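You operate a simulated robot arm through the tools that you are given. There is no shell and no other tool. Be economical: measure what you need, move in short steps, check, and stop when the job is done.

The job below is to be done with a simulated two-armed robot. You get a single attempt, and the scene is never put back.

TASK
Knock the lumps out of the hopper's sieve into the bin.
Fine: switch the hopper off first; the grey bin beside it; refit the sieve, drawer shut, no lumps on the ledge or floor; switch on again at the end.

It is judged by the outcome, as a careful person would: the job done as asked, and still so three seconds after it is handed in. It fails if anything else is knocked over, pushed out of place, dropped, spilled or broken.

THE ROBOT
Two 7-joint arms with two-finger parallel grippers on one trunk, on a base that drives. Base frame: it is fixed to the floor where the robot stands at the start and does not move with it; the origin is under the middle of the robot, x ahead of it, y to its left, z up; the surface under the hand at the start is at about z = 0.78. Units: m, degrees, N and s.
The left shoulder is at the start at [0.043, 0.101, 1.128], the right one opposite. With the tool pointing down near the work surface each hand reaches from about 0.16 to 0.52 m from the robot's upright axis, wherever it stands, measured 20 degrees to its own side. Places, roughly: dose button [0.5, 0.1, 0.8]; dose dial [0.5, 0.2, 0.8]; gate knob [0.5, 0.4, 0.8]; grey bin by the hopper desk [0.6, 0.6, 0.1]; hopper main switch [0.5, 0, 0.8]; inside of the sieve drawer [0.9, 0, 1]; sieve drawer [0.8, 0, 1]; sieve start button [0.5, -0.1, 0.8]. Payload 2.4 kg a hand.
The TCP of each hand is the grasp point between the finger pads, 0.024 m short of the fingertips. In the tool frame z runs along the fingers and y along their closing line. Largest opening 0.068 m; finger width 0.017, thickness 0.01; the body of the gripper, 0.04 by 0.07 m, starts 0.041 m behind the TCP.
Orientation is told as [roll, pitch, yaw] about the base's x, y, z axes, in that order, counted from this pose: with the fingers straight down and closing along the base's y, the tool's x points along the base's -x, its y along +y and its z along -z.

THE INTERFACE
- The arms move only by the tool drive_tool. It takes "left_commands", "right_commands" or both (then of equal length, played together; a hand with none holds still); each is a list of rows, each a list of 3 entries, a list of its own where there are three numbers: the shift along the tool's x, y, z in units of 400 mm (1.0 is 400 mm), then the turn, a rotation vector about the tool's x, y, z in units of 90 degrees (1.0 is 90 degrees), then the finger opening in m, from 0 to 0.068. In form: [[[tx, ty, tz], [rx, ry, rz], fingers], ...]. A call has 1 to 12 rows; each row is the pose to reach, as a shift and turn from the pose commanded when the call began, along the tool's axes at that moment. A call with a number of a shift or a turn outside -1 to 1 is refused whole. Rows are played at 5 a second. More than 0.05 m and 8.6 degrees between two rows, or a gripper value outside its range, and nothing of the call is played. A pose out of reach is approached as far as the arm can. The call stops where the force on the tool passes 40 N (or 10 N more than at its start, if that is more) or the arm is blocked; 0.2 s more then pass. Each finger travels about 0.072 m/s and halts on what it meets, pressing with about 35 N; the grip force reading is that of the motor and also rises with nothing between the fingers. The clock runs only during rows and for 0.2 s after the last one: add rows that repeat a pose to give the fingers time. It gives the time, the measured TCP pose, the force on the tool (base axes), the opening and the grip force at its end, in the units of the frame above (readings bear some noise), with the torque about the TCP (base axes, N m) and any sound that the robot's microphone picked up.
- Cameras (640 x 400 px; columns grow to the right, rows downward): "scene" is now at [0.1267, 0.0308, 1.2975]; the picture's right is [0.34, -0.94, -0.00], its down [-0.44, -0.16, -0.88] and it looks along [0.83, 0.30, -0.47] (base axes); focal length 214 px, centre (320, 200). "left" rides on the left gripper at [0.084, -0.011, -0.075] in its tool frame; the picture's right is [0.13, 0.99, 0.00], its down [-0.60, 0.08, -0.79] and it looks along [-0.79, 0.10, 0.61] (tool axes); focal length 251 px, centre (320, 200). "right" rides on the right gripper at [0.084, 0.011, -0.075] in its tool frame; the picture's right is [-0.13, 0.99, 0.00], its down [-0.60, -0.08, -0.79] and it looks along [-0.79, -0.10, 0.61] (tool axes); focal length 251 px, centre (320, 200).
- capture(camera): a new picture of that camera. The clock stands still meanwhile.
- slide_trunk(by): slides the trunk up (or, below 0, down) by that many m; the arms and the scene camera ride with it, the base frame stays. It gives what a move gives, with no picture.
- base_move(legs): drives the robot by 1 to 6 legs, each [ahead, left, turn to the left] in m, m and degrees, along the robot's own axes; the way and the turn of a leg run together, so that a leg with both is an arc; at most 1.5 m and 180 degrees a leg. The arms and the cameras ride along, it lands a little off, and it stops where it bumps. It gives what a move gives.
- head_to(pan, tilt): turns the head with the scene camera to pan (to the left, within 86 degrees either way) and tilt (down, from -29 to 69), counted from straight ahead of the robot. It gives what a move gives.
- probe_pixels(camera, pixels): there is no depth. For up to 12 entries [column, row, z] of the newest picture of that camera ("zoom" is the newest enlarged one), the place [x, y] in the base frame at which the ray of that pixel passes the height z, good to about 0.002 m. The clock stands still meanwhile.
- enlarge(camera, box): a new picture of the part [left, top, right, bottom] of that camera's present view, enlarged. The clock stands still meanwhile.
- sign_off(): hands the job in; it is judged then, once.

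Keep the steps short. Do not move on a guess: measure, check each grasp and each placing, and mend mistakes. In all there are 80 turns and 58 pictures (those below and enlarged ones count). Leave the grippers open and the arms clear of the work at the hand-in unless told otherwise, and finish with a single line.

The tools are called by a JSON object that holds its "fn" and its "kwargs". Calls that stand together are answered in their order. drive_tool: Moves the arms, as the interface text tells. Its arguments: {"type":"object","properties":{"left_commands":{"type":"array","items":{"type":"array"}},"right_commands":{"type":"array","items":{"type":"array"}}},"required":[]} The other tools are called the same way: slide_trunk (by) slides the trunk up or down; base_move (legs) drives the base; head_to (pan, tilt) turns the head that bears the scene camera; capture (camera) takes a picture; probe_pixels (camera, pixels) gives the place at which the rays of pixels pass given heights; enlarge (camera, box) takes an enlarged picture of a part of a camera's view; sign_off () hands the job in.

At the start:

```text
time_s: 0.0
left_ee_pos: [0.3781, 0.2195, 1.2517]
left_tool_rot: [-0.1, 0.0, 0.0]
left_wrist_force: [-0.3, 0.0, 0.3]
left_moment: [0.0, 0.0, 0.0]
left_opening: 0.0678
left_grip_force: 0.0
right_ee_pos: [0.3985, -0.1014, 1.1678]
right_tool_rot: [0.0, 0.0, 0.0]
right_wrist_force: [0.2, 0.5, 0.2]
right_moment: [0.02, 0.04, 0.0]
right_opening: 0.068
right_grip_force: 0.0
trunk travel left (down, up): [-0.343, 0.507]
robot x, y, heading: [-0.0014, -0.0001, 0.3]
head pan, tilt: [20.1, 27.8]
```

scene: 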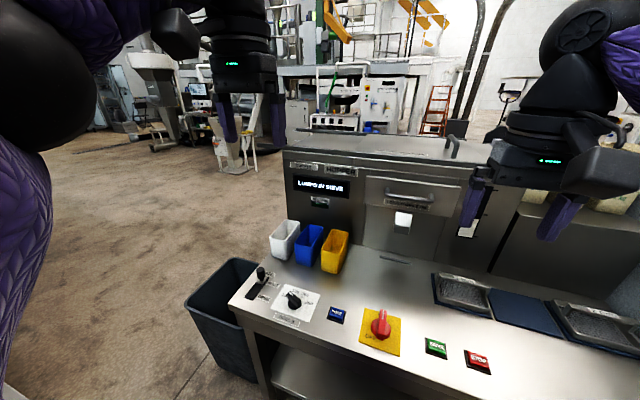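
right: 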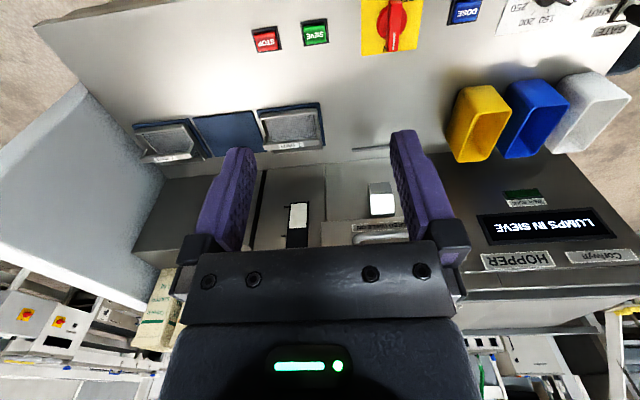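
left: 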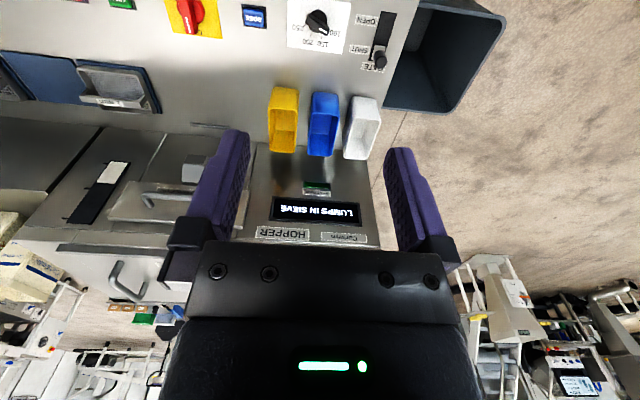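

I see the hopper's display "LUMPS IN SIEVE", the red main switch at about (380,323), and a drawer with a handle at about (410,195). First I'll take closer looks at the switch and the drawer.

{"fn": "enlarge", "kwargs": {"camera": "scene", "box": [220, 240, 520, 400]}}

{"fn": "enlarge", "kwargs": {"camera": "scene", "box": [270, 110, 510, 270]}}

{"fn": "probe_pixels", "kwargs": {"camera": "scene", "pixels": [[380, 323, 0.8], [380, 338, 0.78], [410, 195, 1.0], [385, 192, 1.0], [432, 200, 1.0], [260, 262, 0.3], [188, 305, 0.3], [245, 375, 0.0], [452, 140, 1.1], [360, 180, 1.0], [463, 190, 1.0]]}}

```text
2.13 times, centred on (370, 320) of scene
```

zoom: 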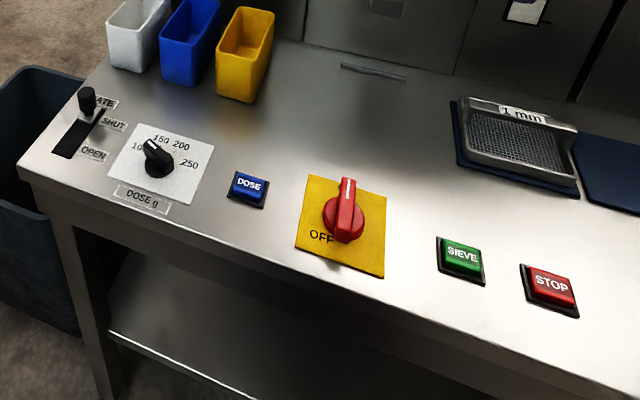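

```text
2.50 times, centred on (390, 190) of scene
```

zoom: 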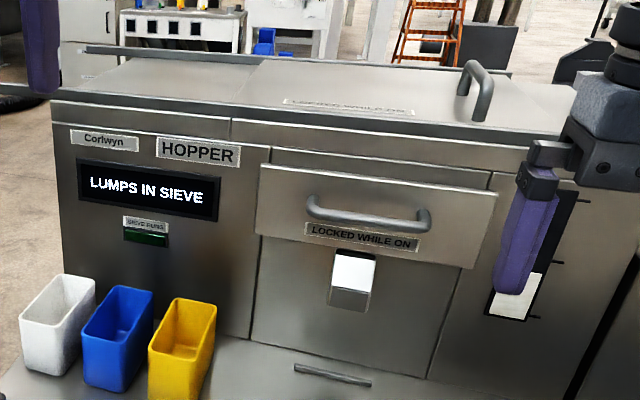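

```text
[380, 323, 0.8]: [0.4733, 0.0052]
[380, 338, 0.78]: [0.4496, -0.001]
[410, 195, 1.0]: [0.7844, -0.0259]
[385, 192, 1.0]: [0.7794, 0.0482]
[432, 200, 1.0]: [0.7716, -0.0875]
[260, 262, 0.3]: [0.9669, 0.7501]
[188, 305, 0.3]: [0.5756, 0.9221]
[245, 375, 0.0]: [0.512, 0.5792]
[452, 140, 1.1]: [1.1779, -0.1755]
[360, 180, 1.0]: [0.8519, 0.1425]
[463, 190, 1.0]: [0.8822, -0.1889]
```

The switch carries an OFF label on its near-left side, and the knob points away. I'll tilt the head towards the switch to read all of its labels.

{"fn": "head_to", "kwargs": {"pan": 0, "tilt": 45}}

{"fn": "capture", "kwargs": {"camera": "scene"}}

{"fn": "enlarge", "kwargs": {"camera": "scene", "box": [260, 160, 420, 260]}}

```text
time_s: 0.8
left_ee_pos: [0.3779, 0.2212, 1.2509]
left_tool_rot: [0.1, 0.0, 0.2]
left_wrist_force: [0.2, -0.1, -0.7]
left_moment: [0.0, 0.02, 0.03]
left_opening: 0.0679
left_grip_force: 0.1
right_ee_pos: [0.3994, -0.1021, 1.1679]
right_tool_rot: [0.0, 0.0, 0.1]
right_wrist_force: [0.2, -0.5, 0.8]
right_moment: [-0.01, -0.02, -0.01]
right_opening: 0.0683
right_grip_force: 0.0
trunk travel left (down, up): [-0.343, 0.507]
robot x, y, heading: [0.0026, -0.0024, -0.1]
head pan, tilt: [0.0, 45.0]
```

```text
52 pictures are left
```

scene: 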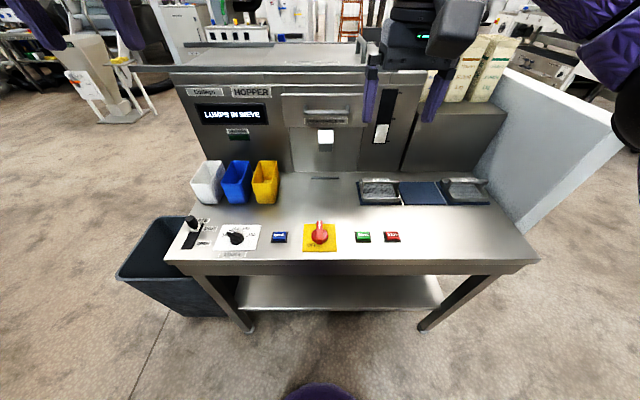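

```text
4.00 times, centred on (340, 210) of scene
```

zoom: 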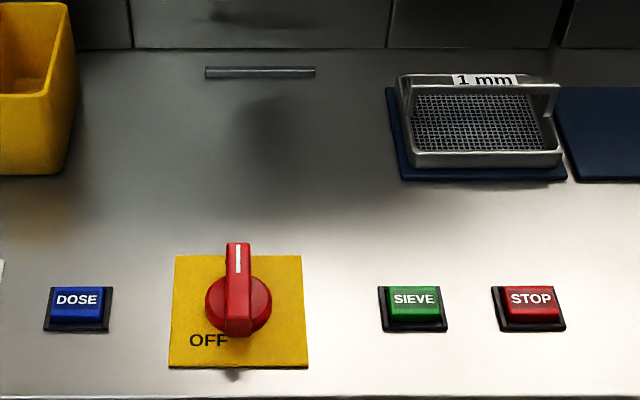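

Next I'll enlarge the right-hand camera's steep view of the switch, around (395,20), to see whether there is an ON label behind the knob.

{"fn": "enlarge", "kwargs": {"camera": "right", "box": [320, 0, 480, 100]}}

{"fn": "enlarge", "kwargs": {"camera": "right", "box": [240, 140, 560, 340]}}

{"fn": "probe_pixels", "kwargs": {"camera": "scene", "pixels": [[320, 238, 0.78], [304, 224, 0.78], [336, 250, 0.78], [320, 225, 0.81], [306, 113, 1.0], [348, 114, 1.0], [327, 122, 0.98], [326, 138, 0.95], [325, 179, 0.78], [378, 189, 0.8], [283, 97, 1.03], [365, 97, 1.03]]}}

```text
4.00 times, centred on (400, 50) of right
```

zoom: 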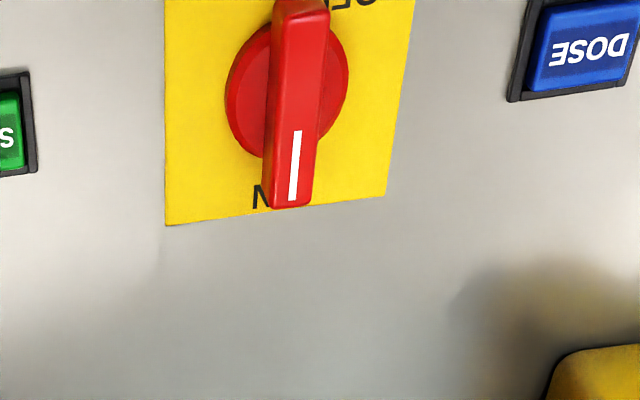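

```text
2.00 times, centred on (400, 240) of right
```

zoom: 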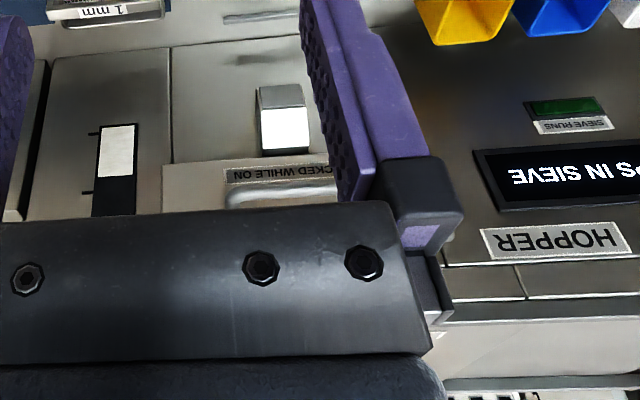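

```text
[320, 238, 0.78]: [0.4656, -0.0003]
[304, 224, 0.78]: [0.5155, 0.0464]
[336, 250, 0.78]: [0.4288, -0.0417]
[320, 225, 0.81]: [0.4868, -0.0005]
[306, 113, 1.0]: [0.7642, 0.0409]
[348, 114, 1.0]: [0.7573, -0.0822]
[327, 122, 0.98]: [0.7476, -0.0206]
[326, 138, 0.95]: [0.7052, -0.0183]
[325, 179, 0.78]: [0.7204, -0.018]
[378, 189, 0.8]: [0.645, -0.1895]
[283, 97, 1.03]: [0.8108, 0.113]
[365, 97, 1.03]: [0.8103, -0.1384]
```

The knob points straight ahead to ON (its "N" shows beside the tip), and OFF is towards the robot and to the left. I'll probe the lever tip in both views to get its height.

{"fn": "probe_pixels", "kwargs": {"camera": "scene", "pixels": [[319.5, 221, 0.8], [319.5, 221, 0.82], [319.5, 221, 0.84], [319.5, 243, 0.8], [319.5, 243, 0.82], [311, 245, 0.78]]}}

{"fn": "probe_pixels", "kwargs": {"camera": "right", "pixels": [[392, 51, 0.8], [392, 51, 0.82], [392, 51, 0.84], [392, 25, 0.78], [388, 49, 0.78], [379, 215, 1.0], [383, 195, 0.95]]}}

```text
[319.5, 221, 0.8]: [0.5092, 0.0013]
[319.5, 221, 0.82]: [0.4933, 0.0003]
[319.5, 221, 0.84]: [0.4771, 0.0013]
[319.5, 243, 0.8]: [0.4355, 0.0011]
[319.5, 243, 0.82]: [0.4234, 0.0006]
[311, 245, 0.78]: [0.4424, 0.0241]
```

```text
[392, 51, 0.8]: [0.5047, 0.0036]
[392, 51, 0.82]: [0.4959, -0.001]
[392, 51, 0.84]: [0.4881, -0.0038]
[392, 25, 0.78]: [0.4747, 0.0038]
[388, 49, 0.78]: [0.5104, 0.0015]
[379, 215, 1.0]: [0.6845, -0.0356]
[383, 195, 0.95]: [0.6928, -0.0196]
```

The lever top is at z≈0.815 with its pivot near (0.471, 0.001). I'll bring the right hand above it with the fingers straddling the lever along y.

{"fn": "drive_tool", "kwargs": {"right_commands": [[[-0.03, 0.05, 0.09], [0, 0, 0], 0.05], [[-0.06, 0.09, 0.18], [0, 0, 0], 0.05], [[-0.09, 0.13, 0.27], [0, 0, 0], 0.05], [[-0.12, 0.17, 0.36], [0, 0, 0], 0.05], [[-0.15, 0.21, 0.45], [0, 0, 0], 0.05], [[-0.165, 0.24, 0.55], [0, 0, 0], 0.05], [[-0.177, 0.256, 0.64], [0, 0, 0], 0.05], [[-0.177, 0.256, 0.72], [0, 0, 0], 0.05], [[-0.177, 0.256, 0.72], [0, 0, 0], 0.05]]}}

{"fn": "capture", "kwargs": {"camera": "right"}}

{"fn": "enlarge", "kwargs": {"camera": "scene", "box": [240, 150, 400, 250]}}

```text
time_s: 2.8
left_ee_pos: [0.3792, 0.2192, 1.2516]
left_tool_rot: [-0.1, 0.1, 0.0]
left_wrist_force: [0.2, 0.3, 0.1]
left_moment: [0.02, 0.01, 0.03]
left_opening: 0.0683
left_grip_force: 0.0
right_ee_pos: [0.4675, 0.0015, 0.8812]
right_tool_rot: [0.0, 0.1, 0.1]
right_wrist_force: [0.0, -0.6, 0.4]
right_moment: [0.0, 0.03, 0.01]
right_opening: 0.0502
right_grip_force: 0.1
trunk travel left (down, up): [-0.343, 0.507]
robot x, y, heading: [-0.0015, -0.0012, -0.0]
head pan, tilt: [0.0, 45.0]
```

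```text
48 pictures are left
```

right: 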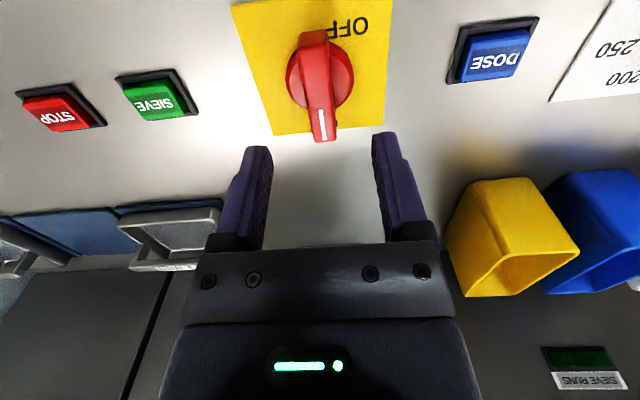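

```text
4.00 times, centred on (320, 200) of scene
```

zoom: 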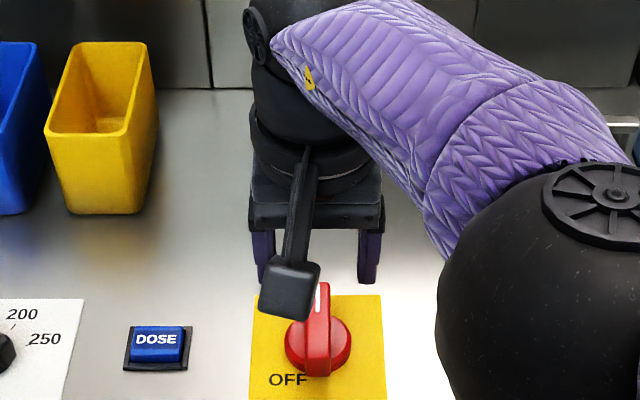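

OFF is at (347,25), to the near-left of the pivot. I'll probe the disc centre and the plate corners before going down.

{"fn": "probe_pixels", "kwargs": {"camera": "right", "pixels": [[322, 75, 0.795], [288, 80, 0.795], [353, 72, 0.795], [322, 108, 0.79], [322, 136, 0.812], [313, 33, 0.812], [274, 135, 0.78], [384, 124, 0.78], [347, 25, 0.78]]}}

```text
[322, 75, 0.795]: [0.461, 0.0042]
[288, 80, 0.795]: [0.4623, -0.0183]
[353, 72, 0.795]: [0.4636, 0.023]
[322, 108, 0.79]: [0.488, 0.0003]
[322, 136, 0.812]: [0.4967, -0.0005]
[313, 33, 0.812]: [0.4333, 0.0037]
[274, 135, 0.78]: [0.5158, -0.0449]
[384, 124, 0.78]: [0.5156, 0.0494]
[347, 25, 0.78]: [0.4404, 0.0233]
```

The pivot is at about (0.4655, 0.002) with the lever top at 0.812. I'll lower to z≈0.818, then close on the lever.

{"fn": "drive_tool", "kwargs": {"right_commands": [[[0.005, 0.001, 0.06], [0, 0, 0], 0.05], [[0.005, 0.001, 0.11], [0, 0, 0], 0.05], [[0.005, 0.001, 0.157], [0, 0, 0], 0.05], [[0.005, 0.001, 0.157], [0, 0, 0], 0.03], [[0.005, 0.001, 0.157], [0, 0, 0], 0.01], [[0.005, 0.001, 0.157], [0, 0, 0], 0.0], [[0.005, 0.001, 0.157], [0, 0, 0], 0.0]]}}

```text
time_s: 4.4
left_ee_pos: [0.3777, 0.2234, 1.251]
left_tool_rot: [-0.2, 0.0, 0.1]
left_wrist_force: [0.6, 0.1, -1.3]
left_moment: [-0.02, 0.01, 0.02]
left_opening: 0.068
left_grip_force: 0.1
right_ee_pos: [0.4526, 0.0018, 0.8262]
right_tool_rot: [0.1, 0.1, 0.2]
right_wrist_force: [0.5, 20.8, -6.1]
right_moment: [0.43, -0.1, 0.36]
right_opening: 0.0168
right_grip_force: 35.4
right hand out of reach, approached as far as the arm can: row 1, 2, 3, 4, 5, 6, 7
trunk travel left (down, up): [-0.343, 0.507]
robot x, y, heading: [-0.0009, -0.0028, 0.1]
head pan, tilt: [0.0, 45.0]
```

The arm ran out of reach and gripped the lever 13 mm short of the pivot, with a side force of 21 N. I'll open, lift off, and check how far the desk edge is before driving closer.

{"fn": "drive_tool", "kwargs": {"right_commands": [[[0, 0, 0], [0, 0, 0], 0.05], [[0, 0, 0], [0, 0, 0], 0.05], [[0, 0, -0.08], [0, 0, 0], 0.05], [[0, 0, -0.15], [0, 0, 0], 0.05]]}}

{"fn": "head_to", "kwargs": {"pan": 0, "tilt": 68}}

{"fn": "capture", "kwargs": {"camera": "scene"}}

```text
time_s: 5.4
left_ee_pos: [0.3776, 0.2196, 1.2521]
left_tool_rot: [-0.1, 0.0, 0.1]
left_wrist_force: [-0.2, -0.9, 0.3]
left_moment: [0.02, -0.01, 0.0]
left_opening: 0.0682
left_grip_force: 0.1
right_ee_pos: [0.4716, -0.0028, 0.8994]
right_tool_rot: [0.1, 0.0, 0.0]
right_wrist_force: [-0.5, -0.2, 0.2]
right_moment: [0.01, -0.01, -0.05]
right_opening: 0.0498
right_grip_force: 0.0
right hand out of reach, approached as far as the arm can: row 3, 4
trunk travel left (down, up): [-0.343, 0.507]
robot x, y, heading: [-0.0, 0.0014, -0.0]
head pan, tilt: [0.0, 45.0]
```

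```text
time_s: 6.3
left_ee_pos: [0.3783, 0.2207, 1.2503]
left_tool_rot: [0.0, 0.0, 0.2]
left_wrist_force: [0.5, 0.5, 0.1]
left_moment: [0.01, 0.0, -0.01]
left_opening: 0.0681
left_grip_force: 0.0
right_ee_pos: [0.471, -0.004, 0.8986]
right_tool_rot: [0.0, 0.0, 0.0]
right_wrist_force: [-0.4, -0.2, -1.1]
right_moment: [0.01, -0.01, -0.03]
right_opening: 0.0501
right_grip_force: 0.1
trunk travel left (down, up): [-0.343, 0.507]
robot x, y, heading: [-0.0035, -0.0049, 0.1]
head pan, tilt: [0.0, 68.0]
```

```text
46 pictures are left
```

scene: 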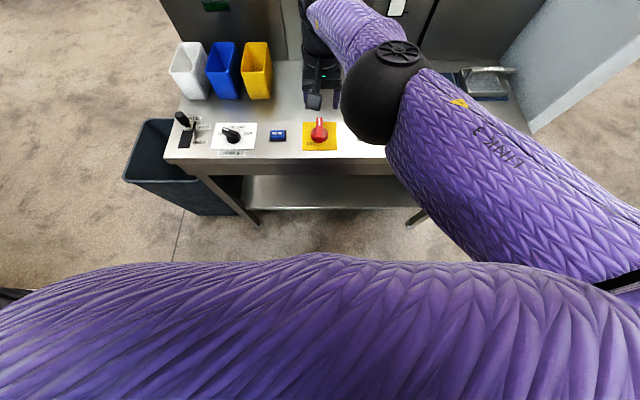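

I'll measure the desk front edge, the shelf edge and the bin rim.

{"fn": "probe_pixels", "kwargs": {"camera": "scene", "pixels": [[270, 160, 0.78], [320, 208, 0.3], [258, 224, 0.0], [320, 256, 0.0], [320, 256, 0.8], [123, 180, 0.4], [144, 121, 0.4], [187, 213, 0.0], [233, 214, 0.0], [135, 208, 0.0], [166, 157, 0.78], [171, 155, 0.4]]}}

```text
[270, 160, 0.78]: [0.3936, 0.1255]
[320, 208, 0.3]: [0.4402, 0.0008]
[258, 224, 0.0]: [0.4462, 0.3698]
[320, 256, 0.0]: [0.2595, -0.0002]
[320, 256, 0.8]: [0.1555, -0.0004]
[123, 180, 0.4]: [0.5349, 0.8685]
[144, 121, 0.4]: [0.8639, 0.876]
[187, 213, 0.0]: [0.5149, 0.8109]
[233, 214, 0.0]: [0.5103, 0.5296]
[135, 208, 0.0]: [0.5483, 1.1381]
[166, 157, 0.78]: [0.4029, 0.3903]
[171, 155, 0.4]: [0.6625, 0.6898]
```

The desk edge is at x=0.394 and the robot's front is no further than about 0.26. I'll drive ahead 0.10 m; the hands clear everything at their present height.

{"fn": "base_move", "kwargs": {"legs": [[0.1, 0, 0]]}}

{"fn": "head_to", "kwargs": {"pan": 0, "tilt": 50}}

```text
time_s: 7.4
left_ee_pos: [0.4776, 0.2204, 1.2496]
left_tool_rot: [0.0, 0.0, 0.1]
left_wrist_force: [0.5, 0.2, -0.1]
left_moment: [0.01, 0.03, 0.01]
left_opening: 0.068
left_grip_force: 0.0
right_ee_pos: [0.5709, -0.0041, 0.8997]
right_tool_rot: [0.0, 0.1, 0.1]
right_wrist_force: [0.4, 0.0, 0.3]
right_moment: [0.01, 0.02, -0.01]
right_opening: 0.0497
right_grip_force: 0.1
trunk travel left (down, up): [-0.343, 0.507]
robot x, y, heading: [0.0967, -0.0048, -0.1]
head pan, tilt: [0.0, 68.0]
```

```text
time_s: 8.2
left_ee_pos: [0.4771, 0.2197, 1.2512]
left_tool_rot: [0.0, 0.0, 0.1]
left_wrist_force: [-0.9, 0.3, 0.4]
left_moment: [0.0, -0.04, 0.02]
left_opening: 0.068
left_grip_force: 0.0
right_ee_pos: [0.5684, -0.0037, 0.9001]
right_tool_rot: [0.1, 0.0, 0.0]
right_wrist_force: [-0.3, -0.8, -0.1]
right_moment: [0.0, 0.0, 0.05]
right_opening: 0.0504
right_grip_force: 0.2
trunk travel left (down, up): [-0.343, 0.507]
robot x, y, heading: [0.0944, 0.0008, 0.1]
head pan, tilt: [0.0, 50.0]
```

I'll move the right hand back over the pivot at z≈0.87 and check.

{"fn": "drive_tool", "kwargs": {"right_commands": [[[0.1, 0.005, 0], [0, 0, 0], 0.05], [[0.2, 0.012, 0], [0, 0, 0], 0.05], [[0.26, 0.014, 0.05], [0, 0, 0], 0.05], [[0.26, 0.014, 0.075], [0, 0, 0], 0.05], [[0.26, 0.014, 0.075], [0, 0, 0], 0.05]]}}

{"fn": "capture", "kwargs": {"camera": "right"}}

```text
time_s: 9.4
left_ee_pos: [0.4766, 0.2206, 1.2513]
left_tool_rot: [0.0, 0.1, 0.0]
left_wrist_force: [0.1, -0.1, -0.5]
left_moment: [-0.01, 0.03, -0.07]
left_opening: 0.0683
left_grip_force: 0.0
right_ee_pos: [0.5475, 0.0292, 0.8565]
right_tool_rot: [0.1, 0.0, 0.0]
right_wrist_force: [0.0, 0.1, -0.1]
right_moment: [0.0, -0.02, 0.0]
right_opening: 0.0501
right_grip_force: 0.1
right hand out of reach, approached as far as the arm can: row 1, 2, 3, 4, 5
trunk travel left (down, up): [-0.343, 0.507]
robot x, y, heading: [0.1004, 0.0012, -0.0]
head pan, tilt: [0.0, 50.0]
```

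```text
45 pictures are left
```

right: 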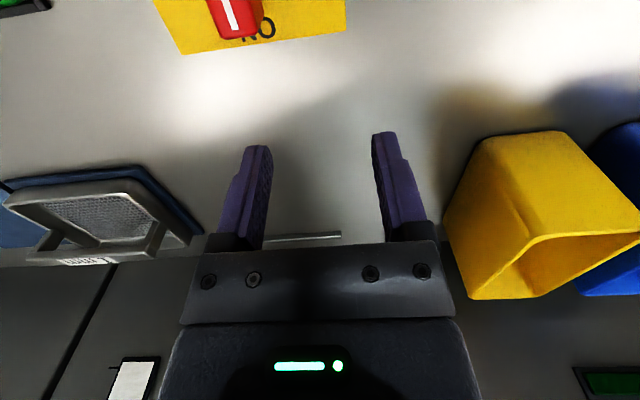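

The hand got stuck at (0.5475, 0.029), which looks like a bad arm configuration across the midline. I'll raise the hand, shift the base left 0.12 m so the switch lies on the right arm's own side, and come down again.

{"fn": "drive_tool", "kwargs": {"right_commands": [[[0, 0, -0.1], [0, 0, 0], 0.05], [[0, 0, -0.2], [0, 0, 0], 0.05], [[0, 0, -0.3], [0, 0, 0], 0.05], [[0, 0, -0.4], [0, 0, 0], 0.05], [[0, 0, -0.5], [0, 0, 0], 0.05], [[0, 0, -0.5], [0, 0, 0], 0.05]]}}

{"fn": "base_move", "kwargs": {"legs": [[0, 0.12, 0]]}}

```text
time_s: 10.8
left_ee_pos: [0.4775, 0.2212, 1.2505]
left_tool_rot: [0.0, -0.1, 0.2]
left_wrist_force: [0.1, 0.4, -0.3]
left_moment: [-0.05, 0.0, -0.02]
left_opening: 0.068
left_grip_force: 0.1
right_ee_pos: [0.5502, 0.0282, 1.0575]
right_tool_rot: [-0.1, 0.2, -0.1]
right_wrist_force: [1.1, -0.7, -0.9]
right_moment: [-0.01, 0.03, -0.01]
right_opening: 0.0498
right_grip_force: 0.1
right hand out of reach, approached as far as the arm can: row 1, 2, 3, 4
trunk travel left (down, up): [-0.343, 0.507]
robot x, y, heading: [0.0994, -0.0008, -0.1]
head pan, tilt: [0.0, 50.0]
```

```text
time_s: 12.1
left_ee_pos: [0.4768, 0.3411, 1.2512]
left_tool_rot: [-0.1, -0.1, 0.0]
left_wrist_force: [0.4, -0.6, 0.3]
left_moment: [-0.01, -0.01, -0.01]
left_opening: 0.0679
left_grip_force: 0.1
right_ee_pos: [0.549, 0.1506, 1.0582]
right_tool_rot: [-0.1, 0.2, 0.0]
right_wrist_force: [0.0, 1.2, 0.4]
right_moment: [0.01, 0.0, 0.0]
right_opening: 0.05
right_grip_force: 0.0
trunk travel left (down, up): [-0.343, 0.507]
robot x, y, heading: [0.1, 0.1191, -0.0]
head pan, tilt: [0.0, 50.0]
```

Next I'll move the right hand to (0.466, 0.002), first at z 1.05 and then down to 0.88.

{"fn": "drive_tool", "kwargs": {"right_commands": [[[0.05, -0.09, 0], [0, 0, 0], 0.05], [[0.1, -0.18, 0], [0, 0, 0], 0.05], [[0.15, -0.27, 0], [0, 0, 0], 0.05], [[0.2075, -0.3715, 0], [0, 0, 0], 0.05], [[0.2075, -0.3715, 0.1], [0, 0, 0], 0.05], [[0.2075, -0.3715, 0.2], [0, 0, 0], 0.05], [[0.2075, -0.3715, 0.3], [0, 0, 0], 0.05], [[0.2075, -0.3715, 0.4], [0, 0, 0], 0.05], [[0.2075, -0.3715, 0.445], [0, 0, 0], 0.05], [[0.2075, -0.3715, 0.445], [0, 0, 0], 0.05]]}}

{"fn": "capture", "kwargs": {"camera": "right"}}

```text
time_s: 14.3
left_ee_pos: [0.4779, 0.3409, 1.2505]
left_tool_rot: [-0.1, 0.0, 0.0]
left_wrist_force: [-0.9, 0.1, -0.4]
left_moment: [0.03, 0.01, -0.02]
left_opening: 0.0682
left_grip_force: 0.1
right_ee_pos: [0.4652, 0.0001, 0.8798]
right_tool_rot: [-0.1, 0.2, -0.1]
right_wrist_force: [0.2, -0.1, -0.2]
right_moment: [0.05, 0.01, -0.02]
right_opening: 0.0499
right_grip_force: 0.0
right hand out of reach, approached as far as the arm can: row 1
trunk travel left (down, up): [-0.343, 0.507]
robot x, y, heading: [0.1013, 0.1199, 0.0]
head pan, tilt: [0.0, 50.0]
```

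```text
44 pictures are left
```

right: 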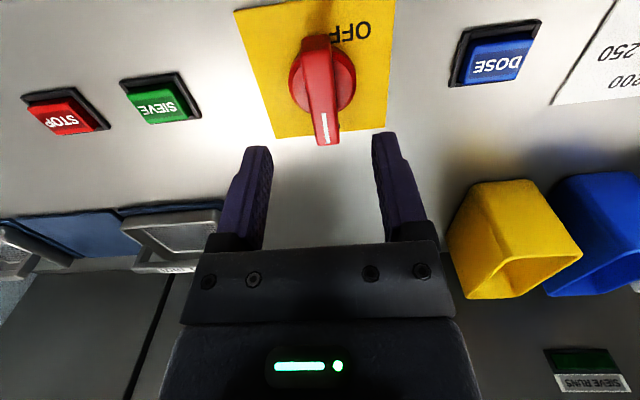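

This time the hand is in place with the lever unmoved. I'll go down to z 0.82 and grip.

{"fn": "drive_tool", "kwargs": {"right_commands": [[[0, 0.004, 0.06], [0, 0, 0], 0.05], [[0, 0.004, 0.11], [0, 0, 0], 0.05], [[0, 0.004, 0.152], [0, 0, 0], 0.05], [[0, 0.004, 0.152], [0, 0, 0], 0.03], [[0, 0.004, 0.152], [0, 0, 0], 0.015], [[0, 0.004, 0.152], [0, 0, 0], 0.012], [[0, 0.004, 0.152], [0, 0, 0], 0.012]]}}

```text
time_s: 15.9
left_ee_pos: [0.4778, 0.3389, 1.2511]
left_tool_rot: [0.0, 0.0, 0.0]
left_wrist_force: [0.4, 0.1, 0.9]
left_moment: [0.01, 0.02, -0.01]
left_opening: 0.068
left_grip_force: 0.1
right_ee_pos: [0.4657, 0.0018, 0.8201]
right_tool_rot: [-0.1, 0.3, -0.1]
right_wrist_force: [-0.4, -5.2, -2.7]
right_moment: [-0.11, -0.56, 0.34]
right_opening: 0.0172
right_grip_force: 35.2
trunk travel left (down, up): [-0.343, 0.507]
robot x, y, heading: [0.1005, 0.1205, 0.1]
head pan, tilt: [0.0, 50.0]
```

The lever is gripped with an opening of 17 mm. I'll turn it counter-clockwise towards the OFF side, 45° at first.

{"fn": "drive_tool", "kwargs": {"right_commands": [[[0, 0, 0], [0, 0, -0.09], 0.012], [[0, 0, 0], [0, 0, -0.18], 0.012], [[0, 0, 0], [0, 0, -0.27], 0.012], [[0, 0, 0], [0, 0, -0.36], 0.012], [[0, 0, 0], [0, 0, -0.45], 0.012], [[0, 0, 0], [0, 0, -0.5], 0.012]]}}

```text
time_s: 17.3
left_ee_pos: [0.4785, 0.3377, 1.2515]
left_tool_rot: [0.1, 0.1, 0.0]
left_wrist_force: [-0.2, -0.4, -0.2]
left_moment: [-0.03, 0.0, -0.04]
left_opening: 0.0681
left_grip_force: 0.1
right_ee_pos: [0.4667, -0.0002, 0.8196]
right_tool_rot: [-0.1, 0.0, 44.9]
right_wrist_force: [9.5, -27.7, 18.0]
right_moment: [-0.77, 0.16, -0.12]
right_opening: 0.017
right_grip_force: 35.4
trunk travel left (down, up): [-0.343, 0.507]
robot x, y, heading: [0.0997, 0.1216, -0.3]
head pan, tilt: [0.0, 50.0]
```

It turned 45° with a side load building up. I'll relax the grip and regrip to shed the load, then look at it.

{"fn": "drive_tool", "kwargs": {"right_commands": [[[0, 0, 0], [0, 0, 0], 0.03], [[0, 0, 0], [0, 0, 0], 0.03], [[0, 0, 0], [0, 0, 0], 0.012], [[0, 0, 0], [0, 0, 0], 0.012]]}}

{"fn": "enlarge", "kwargs": {"camera": "scene", "box": [300, 100, 460, 200]}}

```text
time_s: 18.3
left_ee_pos: [0.4784, 0.3393, 1.2522]
left_tool_rot: [0.1, 0.0, 0.0]
left_wrist_force: [-0.3, 0.0, -0.5]
left_moment: [0.02, -0.02, 0.01]
left_opening: 0.0677
left_grip_force: 0.1
right_ee_pos: [0.4664, 0.002, 0.82]
right_tool_rot: [0.0, 0.1, 45.0]
right_wrist_force: [10.1, -4.8, -1.3]
right_moment: [-0.08, -0.19, -0.04]
right_opening: 0.0204
right_grip_force: 5.5
trunk travel left (down, up): [-0.343, 0.507]
robot x, y, heading: [0.1008, 0.1199, -0.2]
head pan, tilt: [0.0, 50.0]
```

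```text
4.00 times, centred on (380, 150) of scene
```

zoom: 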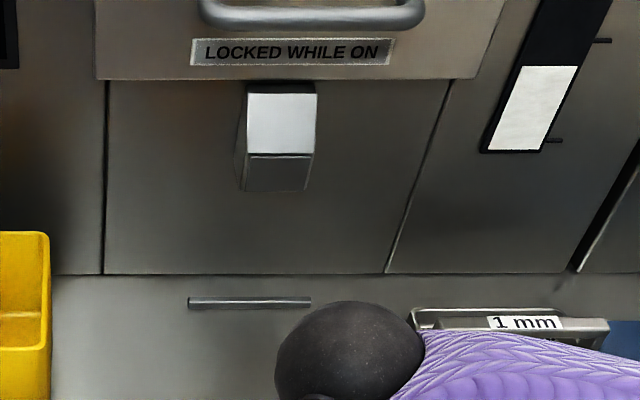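

The view is hidden by the arm, so I'll go on turning to about 90° and read the torque.

{"fn": "drive_tool", "kwargs": {"right_commands": [[[0, 0, 0], [0, 0, 0], 0.012], [[0, 0, 0], [0, 0, -0.09], 0.012], [[0, 0, 0], [0, 0, -0.18], 0.012], [[0, 0, 0], [0, 0, -0.27], 0.012], [[0, 0, 0], [0, 0, -0.36], 0.012], [[0, 0, 0], [0, 0, -0.45], 0.012], [[0, 0, 0], [0, 0, -0.5], 0.012]]}}

{"fn": "enlarge", "kwargs": {"camera": "scene", "box": [160, 60, 480, 260]}}

```text
time_s: 19.7
left_ee_pos: [0.4758, 0.3372, 1.2517]
left_tool_rot: [-0.1, 0.0, -0.1]
left_wrist_force: [0.2, 0.1, -1.1]
left_moment: [-0.02, 0.01, 0.01]
left_opening: 0.068
left_grip_force: 0.1
right_ee_pos: [0.3886, -0.007, 0.8037]
right_tool_rot: [-0.9, 1.0, 82.9]
right_wrist_force: [-5.0, -8.0, 24.6]
right_moment: [-0.03, -0.14, -0.1]
right_opening: 0.0092
right_grip_force: 0.0
right hand out of reach, approached as far as the arm can: row 3, 4, 5, 6, 7
trunk travel left (down, up): [-0.343, 0.507]
robot x, y, heading: [0.0997, 0.1237, 0.0]
head pan, tilt: [0.0, 50.0]
stopped in row 7 (right hand): the force on the tool passed its limit at 109 N (the readings are from after the stop); the commanded pose is now the measured one
```

```text
2.00 times, centred on (320, 160) of scene
```

zoom: 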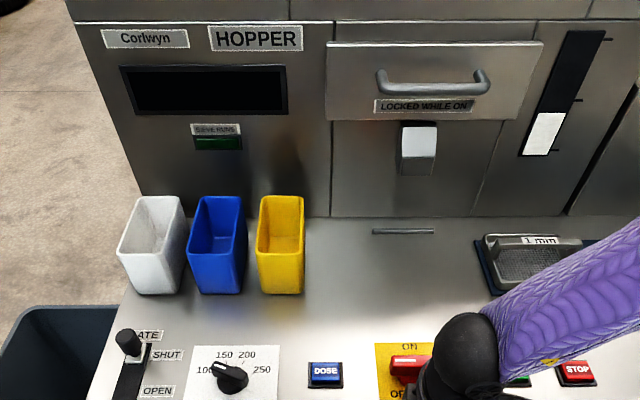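

The wrist ran out of range and slid off the lever towards the desk edge, but the display is now blank and the lever points left. I'll lift the hand straight up and inspect.

{"fn": "drive_tool", "kwargs": {"right_commands": [[[0, 0, -0.05], [0, 0, 0], 0.01], [[0, 0, -0.12], [0, 0, 0], 0.03], [[0, 0, -0.24], [0, 0, 0], 0.05], [[0, 0, -0.36], [0, 0, 0], 0.05], [[0, 0, -0.48], [0, 0, 0], 0.05], [[0, 0, -0.6], [0, 0, 0], 0.05]]}}

{"fn": "drive_tool", "kwargs": {"right_commands": [[[0, 0, 0], [0, 0, 0.09], 0.05], [[0, 0, 0], [0, 0, 0.18], 0.05], [[0, 0, 0], [0, 0, 0.27], 0.05], [[0, 0, 0], [0, 0, 0.36], 0.05], [[0, 0, 0], [0, 0, 0.45], 0.05], [[0, 0, 0], [0, 0, 0.54], 0.05], [[0, 0, 0], [0, 0, 0.63], 0.05], [[0, 0, 0], [0, 0, 0.72], 0.05], [[0, 0, 0], [0, 0, 0.81], 0.05], [[0, 0, 0], [0, 0, 0.92], 0.05]]}}

{"fn": "capture", "kwargs": {"camera": "scene"}}

{"fn": "enlarge", "kwargs": {"camera": "scene", "box": [220, 180, 460, 330]}}

```text
time_s: 21.1
left_ee_pos: [0.4774, 0.3403, 1.2516]
left_tool_rot: [0.1, 0.1, -0.1]
left_wrist_force: [0.3, 0.5, 0.0]
left_moment: [0.0, 0.0, -0.03]
left_opening: 0.0678
left_grip_force: 0.1
right_ee_pos: [0.3614, 0.0302, 0.9803]
right_tool_rot: [-0.7, 1.3, 82.5]
right_wrist_force: [-0.2, -0.4, 1.5]
right_moment: [-0.03, 0.03, 0.01]
right_opening: 0.0499
right_grip_force: 0.1
right hand out of reach, approached as far as the arm can: row 2, 3, 4, 5, 6
trunk travel left (down, up): [-0.343, 0.507]
robot x, y, heading: [0.1024, 0.1217, -0.2]
head pan, tilt: [0.0, 50.0]
```

```text
refused: row 10 steps farther than a row can; nothing moved
```

```text
41 pictures are left
```

scene: 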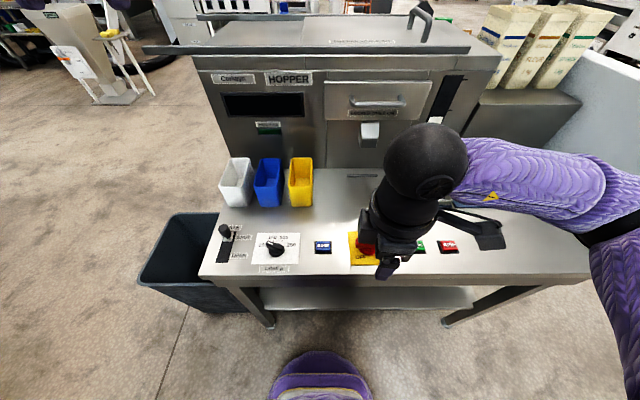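

```text
2.67 times, centred on (340, 255) of scene
```

zoom: 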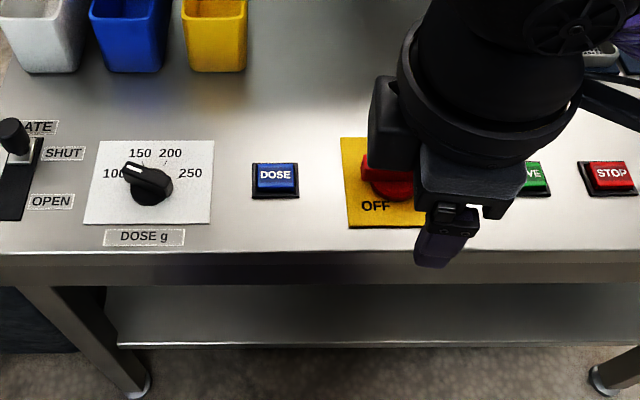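

The hopper is off: the display is blank and the lever points left. Now I'll unwind the right wrist to yaw 0 while raising the hand a little.

{"fn": "drive_tool", "kwargs": {"right_commands": [[[0, 0, -0.03], [0, 0, 0.09], 0.05], [[0, 0, -0.06], [0, 0, 0.18], 0.05], [[0, 0, -0.09], [0, 0, 0.27], 0.05], [[0, 0, -0.12], [0, 0, 0.36], 0.05], [[0, 0, -0.15], [0, 0, 0.45], 0.05], [[0, 0, -0.15], [0, 0, 0.54], 0.05], [[0, 0, -0.15], [0, 0, 0.63], 0.05], [[0, 0, -0.15], [0, 0, 0.72], 0.05], [[0, 0, -0.15], [0, 0, 0.81], 0.05], [[0, 0, -0.15], [0, 0, 0.9], 0.05], [[0, 0, -0.15], [0, 0, 0.9], 0.05]]}}

{"fn": "head_to", "kwargs": {"pan": -18, "tilt": 30}}

{"fn": "capture", "kwargs": {"camera": "scene"}}

```text
time_s: 23.5
left_ee_pos: [0.4774, 0.3394, 1.2507]
left_tool_rot: [0.0, 0.0, 0.0]
left_wrist_force: [0.2, 0.3, -0.1]
left_moment: [-0.02, -0.02, -0.01]
left_opening: 0.0681
left_grip_force: 0.0
right_ee_pos: [0.36, 0.0297, 1.0407]
right_tool_rot: [-1.2, -0.6, 1.9]
right_wrist_force: [-0.3, -0.6, 0.1]
right_moment: [0.0, 0.0, 0.0]
right_opening: 0.05
right_grip_force: 0.0
trunk travel left (down, up): [-0.343, 0.507]
robot x, y, heading: [0.1015, 0.1229, -0.1]
head pan, tilt: [0.0, 50.0]
```

```text
time_s: 24.3
left_ee_pos: [0.4773, 0.3397, 1.2511]
left_tool_rot: [0.0, -0.1, 0.0]
left_wrist_force: [-0.6, 0.1, 0.9]
left_moment: [0.0, -0.02, -0.02]
left_opening: 0.0681
left_grip_force: 0.1
right_ee_pos: [0.3604, 0.0295, 1.0408]
right_tool_rot: [-1.2, -0.5, 2.0]
right_wrist_force: [0.4, -0.1, 0.4]
right_moment: [-0.01, -0.02, 0.01]
right_opening: 0.05
right_grip_force: 0.1
trunk travel left (down, up): [-0.343, 0.507]
robot x, y, heading: [0.0955, 0.1195, 0.1]
head pan, tilt: [-18.0, 30.0]
```

```text
39 pictures are left
```

scene: 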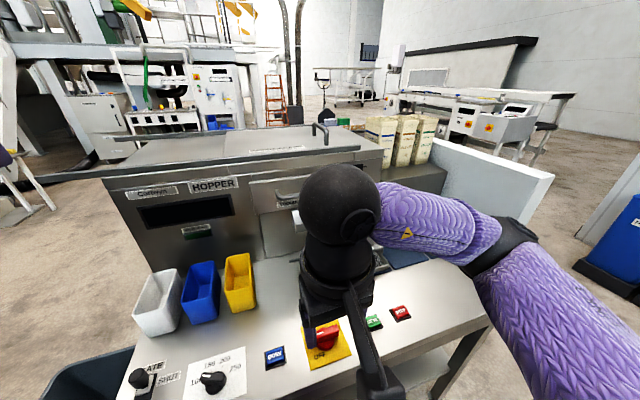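

The lever reads OFF. Next I'll yaw the right hand by −90° at its present place, so that afterwards it can be tilted to point forward with its fingers closing vertically on the drawer handle.

{"fn": "drive_tool", "kwargs": {"right_commands": [[[0, -0.02, 0], [0, 0, 0.09], 0.05], [[0, -0.04, 0], [0, 0, 0.18], 0.05], [[0, -0.06, 0], [0, 0, 0.27], 0.05], [[0, -0.08, 0], [0, 0, 0.36], 0.05], [[0, -0.1, 0], [0, 0, 0.45], 0.05], [[0, -0.12, 0], [0, 0, 0.54], 0.05], [[0, -0.14, 0], [0, 0, 0.63], 0.05], [[0, -0.14, 0], [0, 0, 0.72], 0.05], [[0, -0.14, 0], [0, 0, 0.81], 0.05], [[0, -0.14, 0], [0, 0, 0.9], 0.05], [[0, -0.14, 0], [0, 0, 0.98], 0.05], [[0, -0.14, 0], [0, 0, 0.98], 0.05]]}}

{"fn": "drive_tool", "kwargs": {"right_commands": [[[0, 0, 0], [-0.09, 0, 0], 0.05], [[0, 0, 0], [-0.18, 0, 0], 0.05], [[0, 0, 0], [-0.27, 0, 0], 0.05], [[0, 0, 0], [-0.36, 0, 0], 0.05], [[0, 0, 0], [-0.45, 0, 0], 0.05], [[0, 0, 0], [-0.54, 0, 0], 0.05], [[0, 0, 0], [-0.63, 0, 0], 0.05], [[0, 0, 0], [-0.72, 0, 0], 0.05], [[0, 0, 0], [-0.81, 0, 0], 0.05], [[0, 0, 0], [-0.9, 0, 0], 0.05], [[0, 0, 0], [-0.98, 0, 0], 0.05], [[0, 0, 0], [-0.98, 0, 0], 0.05]]}}

```text
time_s: 26.9
left_ee_pos: [0.478, 0.3396, 1.2509]
left_tool_rot: [0.0, 0.1, -0.1]
left_wrist_force: [-0.6, 0.5, 0.2]
left_moment: [0.0, 0.01, -0.01]
left_opening: 0.0679
left_grip_force: 0.0
right_ee_pos: [0.3628, -0.0273, 1.0423]
right_tool_rot: [0.6, -1.2, -86.3]
right_wrist_force: [0.1, -0.2, 0.1]
right_moment: [-0.03, 0.01, -0.02]
right_opening: 0.0501
right_grip_force: 0.1
trunk travel left (down, up): [-0.343, 0.507]
robot x, y, heading: [0.0978, 0.123, 0.0]
head pan, tilt: [-18.0, 30.0]
```

```text
time_s: 29.5
left_ee_pos: [0.4772, 0.3386, 1.2513]
left_tool_rot: [0.1, 0.0, -0.1]
left_wrist_force: [0.3, 0.5, -0.6]
left_moment: [-0.01, 0.02, 0.0]
left_opening: 0.0679
left_grip_force: 0.0
right_ee_pos: [0.4811, 0.0028, 1.0346]
right_tool_rot: [66.1, -1.2, -85.8]
right_wrist_force: [0.1, 0.3, 0.9]
right_moment: [-0.01, -0.01, 0.0]
right_opening: 0.0497
right_grip_force: 0.0
right hand out of reach, approached as far as the arm can: row 2, 3, 4, 5, 6, 7, 8, 9, 10, 11, 12
trunk travel left (down, up): [-0.343, 0.507]
robot x, y, heading: [0.0999, 0.1186, -0.1]
head pan, tilt: [-18.0, 30.0]
```

The hand now points forward and about 24° below horizontal, which will do for the bar. I'll look through both cameras.

{"fn": "capture", "kwargs": {"camera": "scene"}}

{"fn": "capture", "kwargs": {"camera": "right"}}

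```text
38 pictures are left
```

scene: 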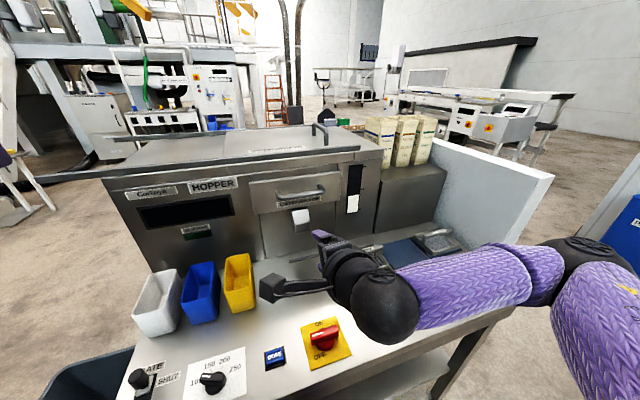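

```text
37 pictures are left
```

right: 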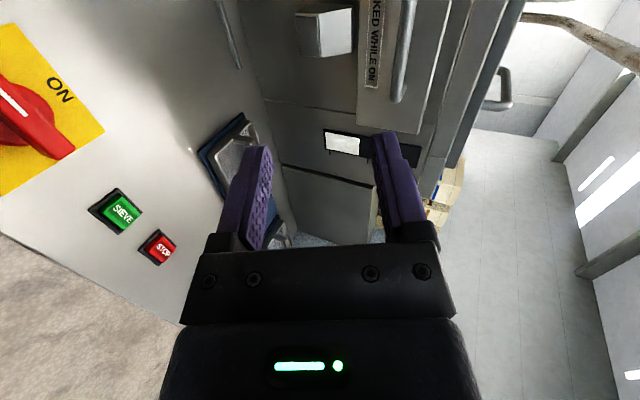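

The bar's right end appears at (324,190) in the scene view and (400,97) in the right view. I'll triangulate it.

{"fn": "probe_pixels", "kwargs": {"camera": "scene", "pixels": [[324, 191, 0.98], [324, 191, 1.0], [324, 191, 1.02], [277, 197, 0.98], [277, 197, 1.0], [277, 197, 1.02], [250, 185, 1.04], [341, 175, 1.04]]}}

{"fn": "probe_pixels", "kwargs": {"camera": "right", "pixels": [[400, 97, 0.98], [400, 97, 1.0], [400, 97, 1.02], [406, 50, 0.98], [406, 50, 1.0], [406, 50, 1.02]]}}

{"fn": "enlarge", "kwargs": {"camera": "scene", "box": [230, 150, 390, 250]}}

```text
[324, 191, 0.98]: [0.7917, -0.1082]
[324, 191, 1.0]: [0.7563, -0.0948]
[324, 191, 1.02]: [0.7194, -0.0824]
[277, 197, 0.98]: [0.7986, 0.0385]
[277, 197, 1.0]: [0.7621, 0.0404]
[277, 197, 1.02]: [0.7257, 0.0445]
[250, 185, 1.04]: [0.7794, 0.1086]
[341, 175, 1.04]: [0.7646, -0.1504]
```

```text
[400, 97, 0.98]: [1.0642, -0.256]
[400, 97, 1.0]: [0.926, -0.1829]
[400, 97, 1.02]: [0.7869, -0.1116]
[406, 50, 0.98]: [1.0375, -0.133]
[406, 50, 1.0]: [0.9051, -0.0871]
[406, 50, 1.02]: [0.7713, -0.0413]
```

```text
4.00 times, centred on (310, 200) of scene
```

zoom: 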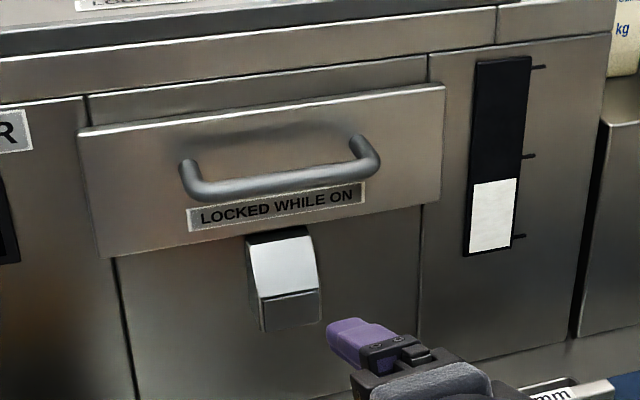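

The bar lies at x≈0.697, z≈1.033, with y from −0.073 to 0.047. I'll approach to about (0.62, −0.017, 1.033) first.

{"fn": "drive_tool", "kwargs": {"right_commands": [[[-0.02, 0.035, 0.08], [0, 0, 0], 0.06], [[-0.04, 0.07, 0.16], [0, 0, 0], 0.06], [[-0.06, 0.105, 0.24], [0, 0, 0], 0.06], [[-0.075, 0.14, 0.315], [0, 0, 0], 0.06], [[-0.075, 0.14, 0.315], [0, 0, 0], 0.06]]}}

{"fn": "capture", "kwargs": {"camera": "right"}}

{"fn": "enlarge", "kwargs": {"camera": "scene", "box": [230, 150, 390, 250]}}

```text
time_s: 30.7
left_ee_pos: [0.4783, 0.3393, 1.252]
left_tool_rot: [0.0, 0.0, 0.0]
left_wrist_force: [1.1, 0.4, -0.3]
left_moment: [-0.02, 0.0, 0.0]
left_opening: 0.0678
left_grip_force: 0.1
right_ee_pos: [0.6202, -0.0175, 1.0371]
right_tool_rot: [66.0, -1.2, -85.7]
right_wrist_force: [-0.7, 0.4, 0.1]
right_moment: [0.03, -0.02, 0.01]
right_opening: 0.0597
right_grip_force: 0.2
trunk travel left (down, up): [-0.343, 0.507]
robot x, y, heading: [0.1005, 0.1219, -0.5]
head pan, tilt: [-18.0, 30.0]
```

```text
35 pictures are left
```

right: 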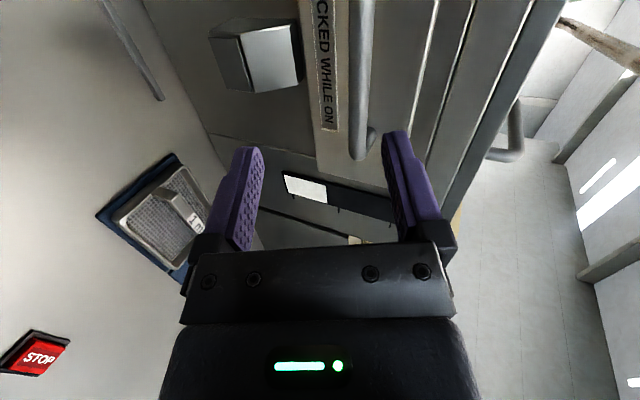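

```text
4.00 times, centred on (310, 200) of scene
```

zoom: 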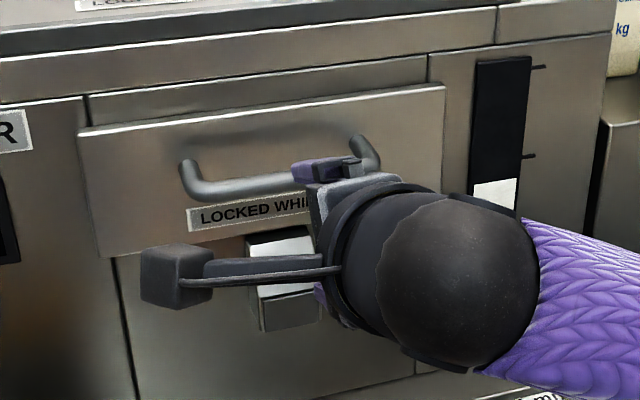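

I'll recheck the bar from this closer right view at (360,150) and (362,60).

{"fn": "probe_pixels", "kwargs": {"camera": "right", "pixels": [[360, 148, 1.01], [360, 148, 1.02], [360, 148, 1.03], [360, 148, 1.04], [362, 60, 1.02], [362, 60, 1.03], [362, 60, 1.04], [330, 130, 1.0], [318, 175, 0.99]]}}

```text
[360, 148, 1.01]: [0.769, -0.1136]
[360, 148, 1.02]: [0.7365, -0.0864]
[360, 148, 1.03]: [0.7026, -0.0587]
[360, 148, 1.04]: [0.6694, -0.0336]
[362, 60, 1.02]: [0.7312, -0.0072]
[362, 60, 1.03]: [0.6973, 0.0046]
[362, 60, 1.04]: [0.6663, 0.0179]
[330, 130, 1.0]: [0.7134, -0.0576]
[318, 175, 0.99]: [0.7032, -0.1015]
```

The bar is at about (0.707, ·, 1.028). I'll advance so it sits between the fingers, then close.

{"fn": "drive_tool", "kwargs": {"right_commands": [[[-0.004, 0.03, 0.09], [0, 0, 0], 0.068], [[-0.008, 0.065, 0.19], [0, 0, 0], 0.068], [[-0.008, 0.065, 0.19], [0, 0, 0], 0.068], [[-0.008, 0.065, 0.19], [0, 0, 0], 0.04], [[-0.008, 0.065, 0.19], [0, 0, 0], 0.01], [[-0.008, 0.065, 0.19], [0, 0, 0], 0.0], [[-0.008, 0.065, 0.19], [0, 0, 0], 0.0]]}}

{"fn": "capture", "kwargs": {"camera": "right"}}

```text
time_s: 32.3
left_ee_pos: [0.4779, 0.339, 1.2502]
left_tool_rot: [0.0, 0.0, -0.1]
left_wrist_force: [0.8, -0.8, -0.2]
left_moment: [0.01, 0.0, 0.02]
left_opening: 0.0681
left_grip_force: 0.0
right_ee_pos: [0.7007, -0.0163, 1.0293]
right_tool_rot: [65.9, -1.1, -85.9]
right_wrist_force: [-5.4, 1.5, -8.7]
right_moment: [0.5, 0.11, -0.31]
right_opening: 0.014
right_grip_force: 34.2
trunk travel left (down, up): [-0.343, 0.507]
robot x, y, heading: [0.1004, 0.1228, -0.3]
head pan, tilt: [-18.0, 30.0]
```

```text
33 pictures are left
```

right: 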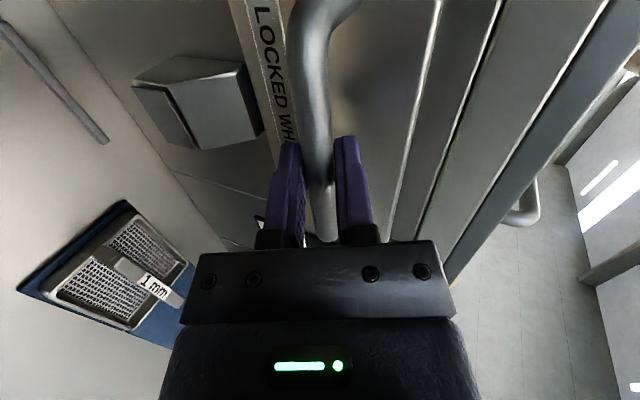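

The bar is gripped (opening 14 mm). I'll pull the drawer straight back 0.12 m.

{"fn": "drive_tool", "kwargs": {"right_commands": [[[0.003, -0.02, -0.046], [0, 0, 0], 0.0], [[0.007, -0.04, -0.091], [0, 0, 0], 0.0], [[0.011, -0.061, -0.137], [0, 0, 0], 0.0], [[0.015, -0.081, -0.183], [0, 0, 0], 0.0], [[0.018, -0.101, -0.228], [0, 0, 0], 0.0], [[0.022, -0.121, -0.274], [0, 0, 0], 0.0], [[0.022, -0.121, -0.274], [0, 0, 0], 0.0]]}}

{"fn": "capture", "kwargs": {"camera": "scene"}}

```text
time_s: 33.9
left_ee_pos: [0.4778, 0.3388, 1.2504]
left_tool_rot: [0.0, 0.1, 0.0]
left_wrist_force: [-0.2, -0.1, 0.5]
left_moment: [-0.03, -0.03, 0.0]
left_opening: 0.0683
left_grip_force: 0.0
right_ee_pos: [0.5795, -0.0161, 1.0284]
right_tool_rot: [65.9, -1.1, -85.9]
right_wrist_force: [-1.5, -1.1, -10.3]
right_moment: [0.64, 0.1, -0.13]
right_opening: 0.014
right_grip_force: 34.1
trunk travel left (down, up): [-0.343, 0.507]
robot x, y, heading: [0.1002, 0.1176, -0.1]
head pan, tilt: [-18.0, 30.0]
```

```text
32 pictures are left
```

scene: 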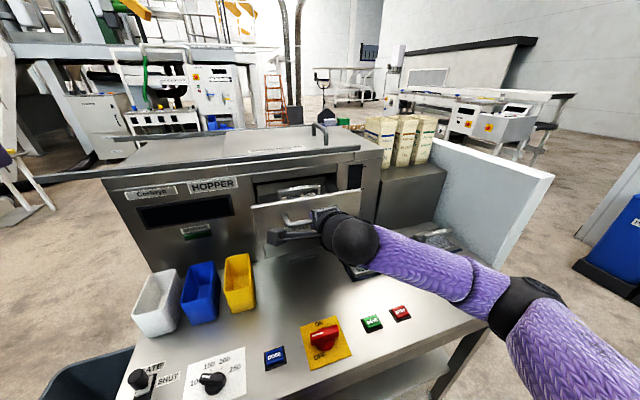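

The drawer is sliding and the sieve is showing inside. I'll pull another 0.06 m gently and look.

{"fn": "drive_tool", "kwargs": {"right_commands": [[[0.003, -0.02, -0.046], [0, 0, 0], 0.0], [[0.007, -0.04, -0.091], [0, 0, 0], 0.0], [[0.011, -0.061, -0.137], [0, 0, 0], 0.0], [[0.011, -0.061, -0.137], [0, 0, 0], 0.0]]}}

{"fn": "enlarge", "kwargs": {"camera": "scene", "box": [220, 150, 412, 270]}}

```text
time_s: 34.9
left_ee_pos: [0.4813, 0.3395, 1.2494]
left_tool_rot: [-0.1, 0.1, -0.1]
left_wrist_force: [0.7, -0.2, -0.7]
left_moment: [-0.02, -0.01, -0.01]
left_opening: 0.0682
left_grip_force: 0.2
right_ee_pos: [0.5238, -0.016, 1.0302]
right_tool_rot: [66.1, -1.2, -86.0]
right_wrist_force: [23.5, -2.7, 0.6]
right_moment: [0.49, -0.11, -0.42]
right_opening: 0.014
right_grip_force: 33.7
trunk travel left (down, up): [-0.343, 0.507]
robot x, y, heading: [0.0967, 0.1185, 0.0]
head pan, tilt: [-18.0, 30.0]
```

```text
3.33 times, centred on (316, 210) of scene
```

zoom: 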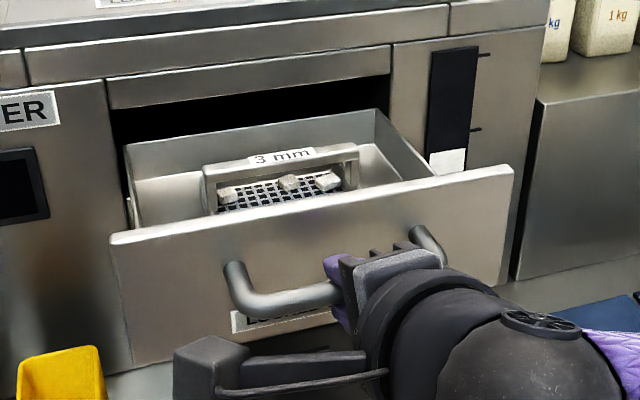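

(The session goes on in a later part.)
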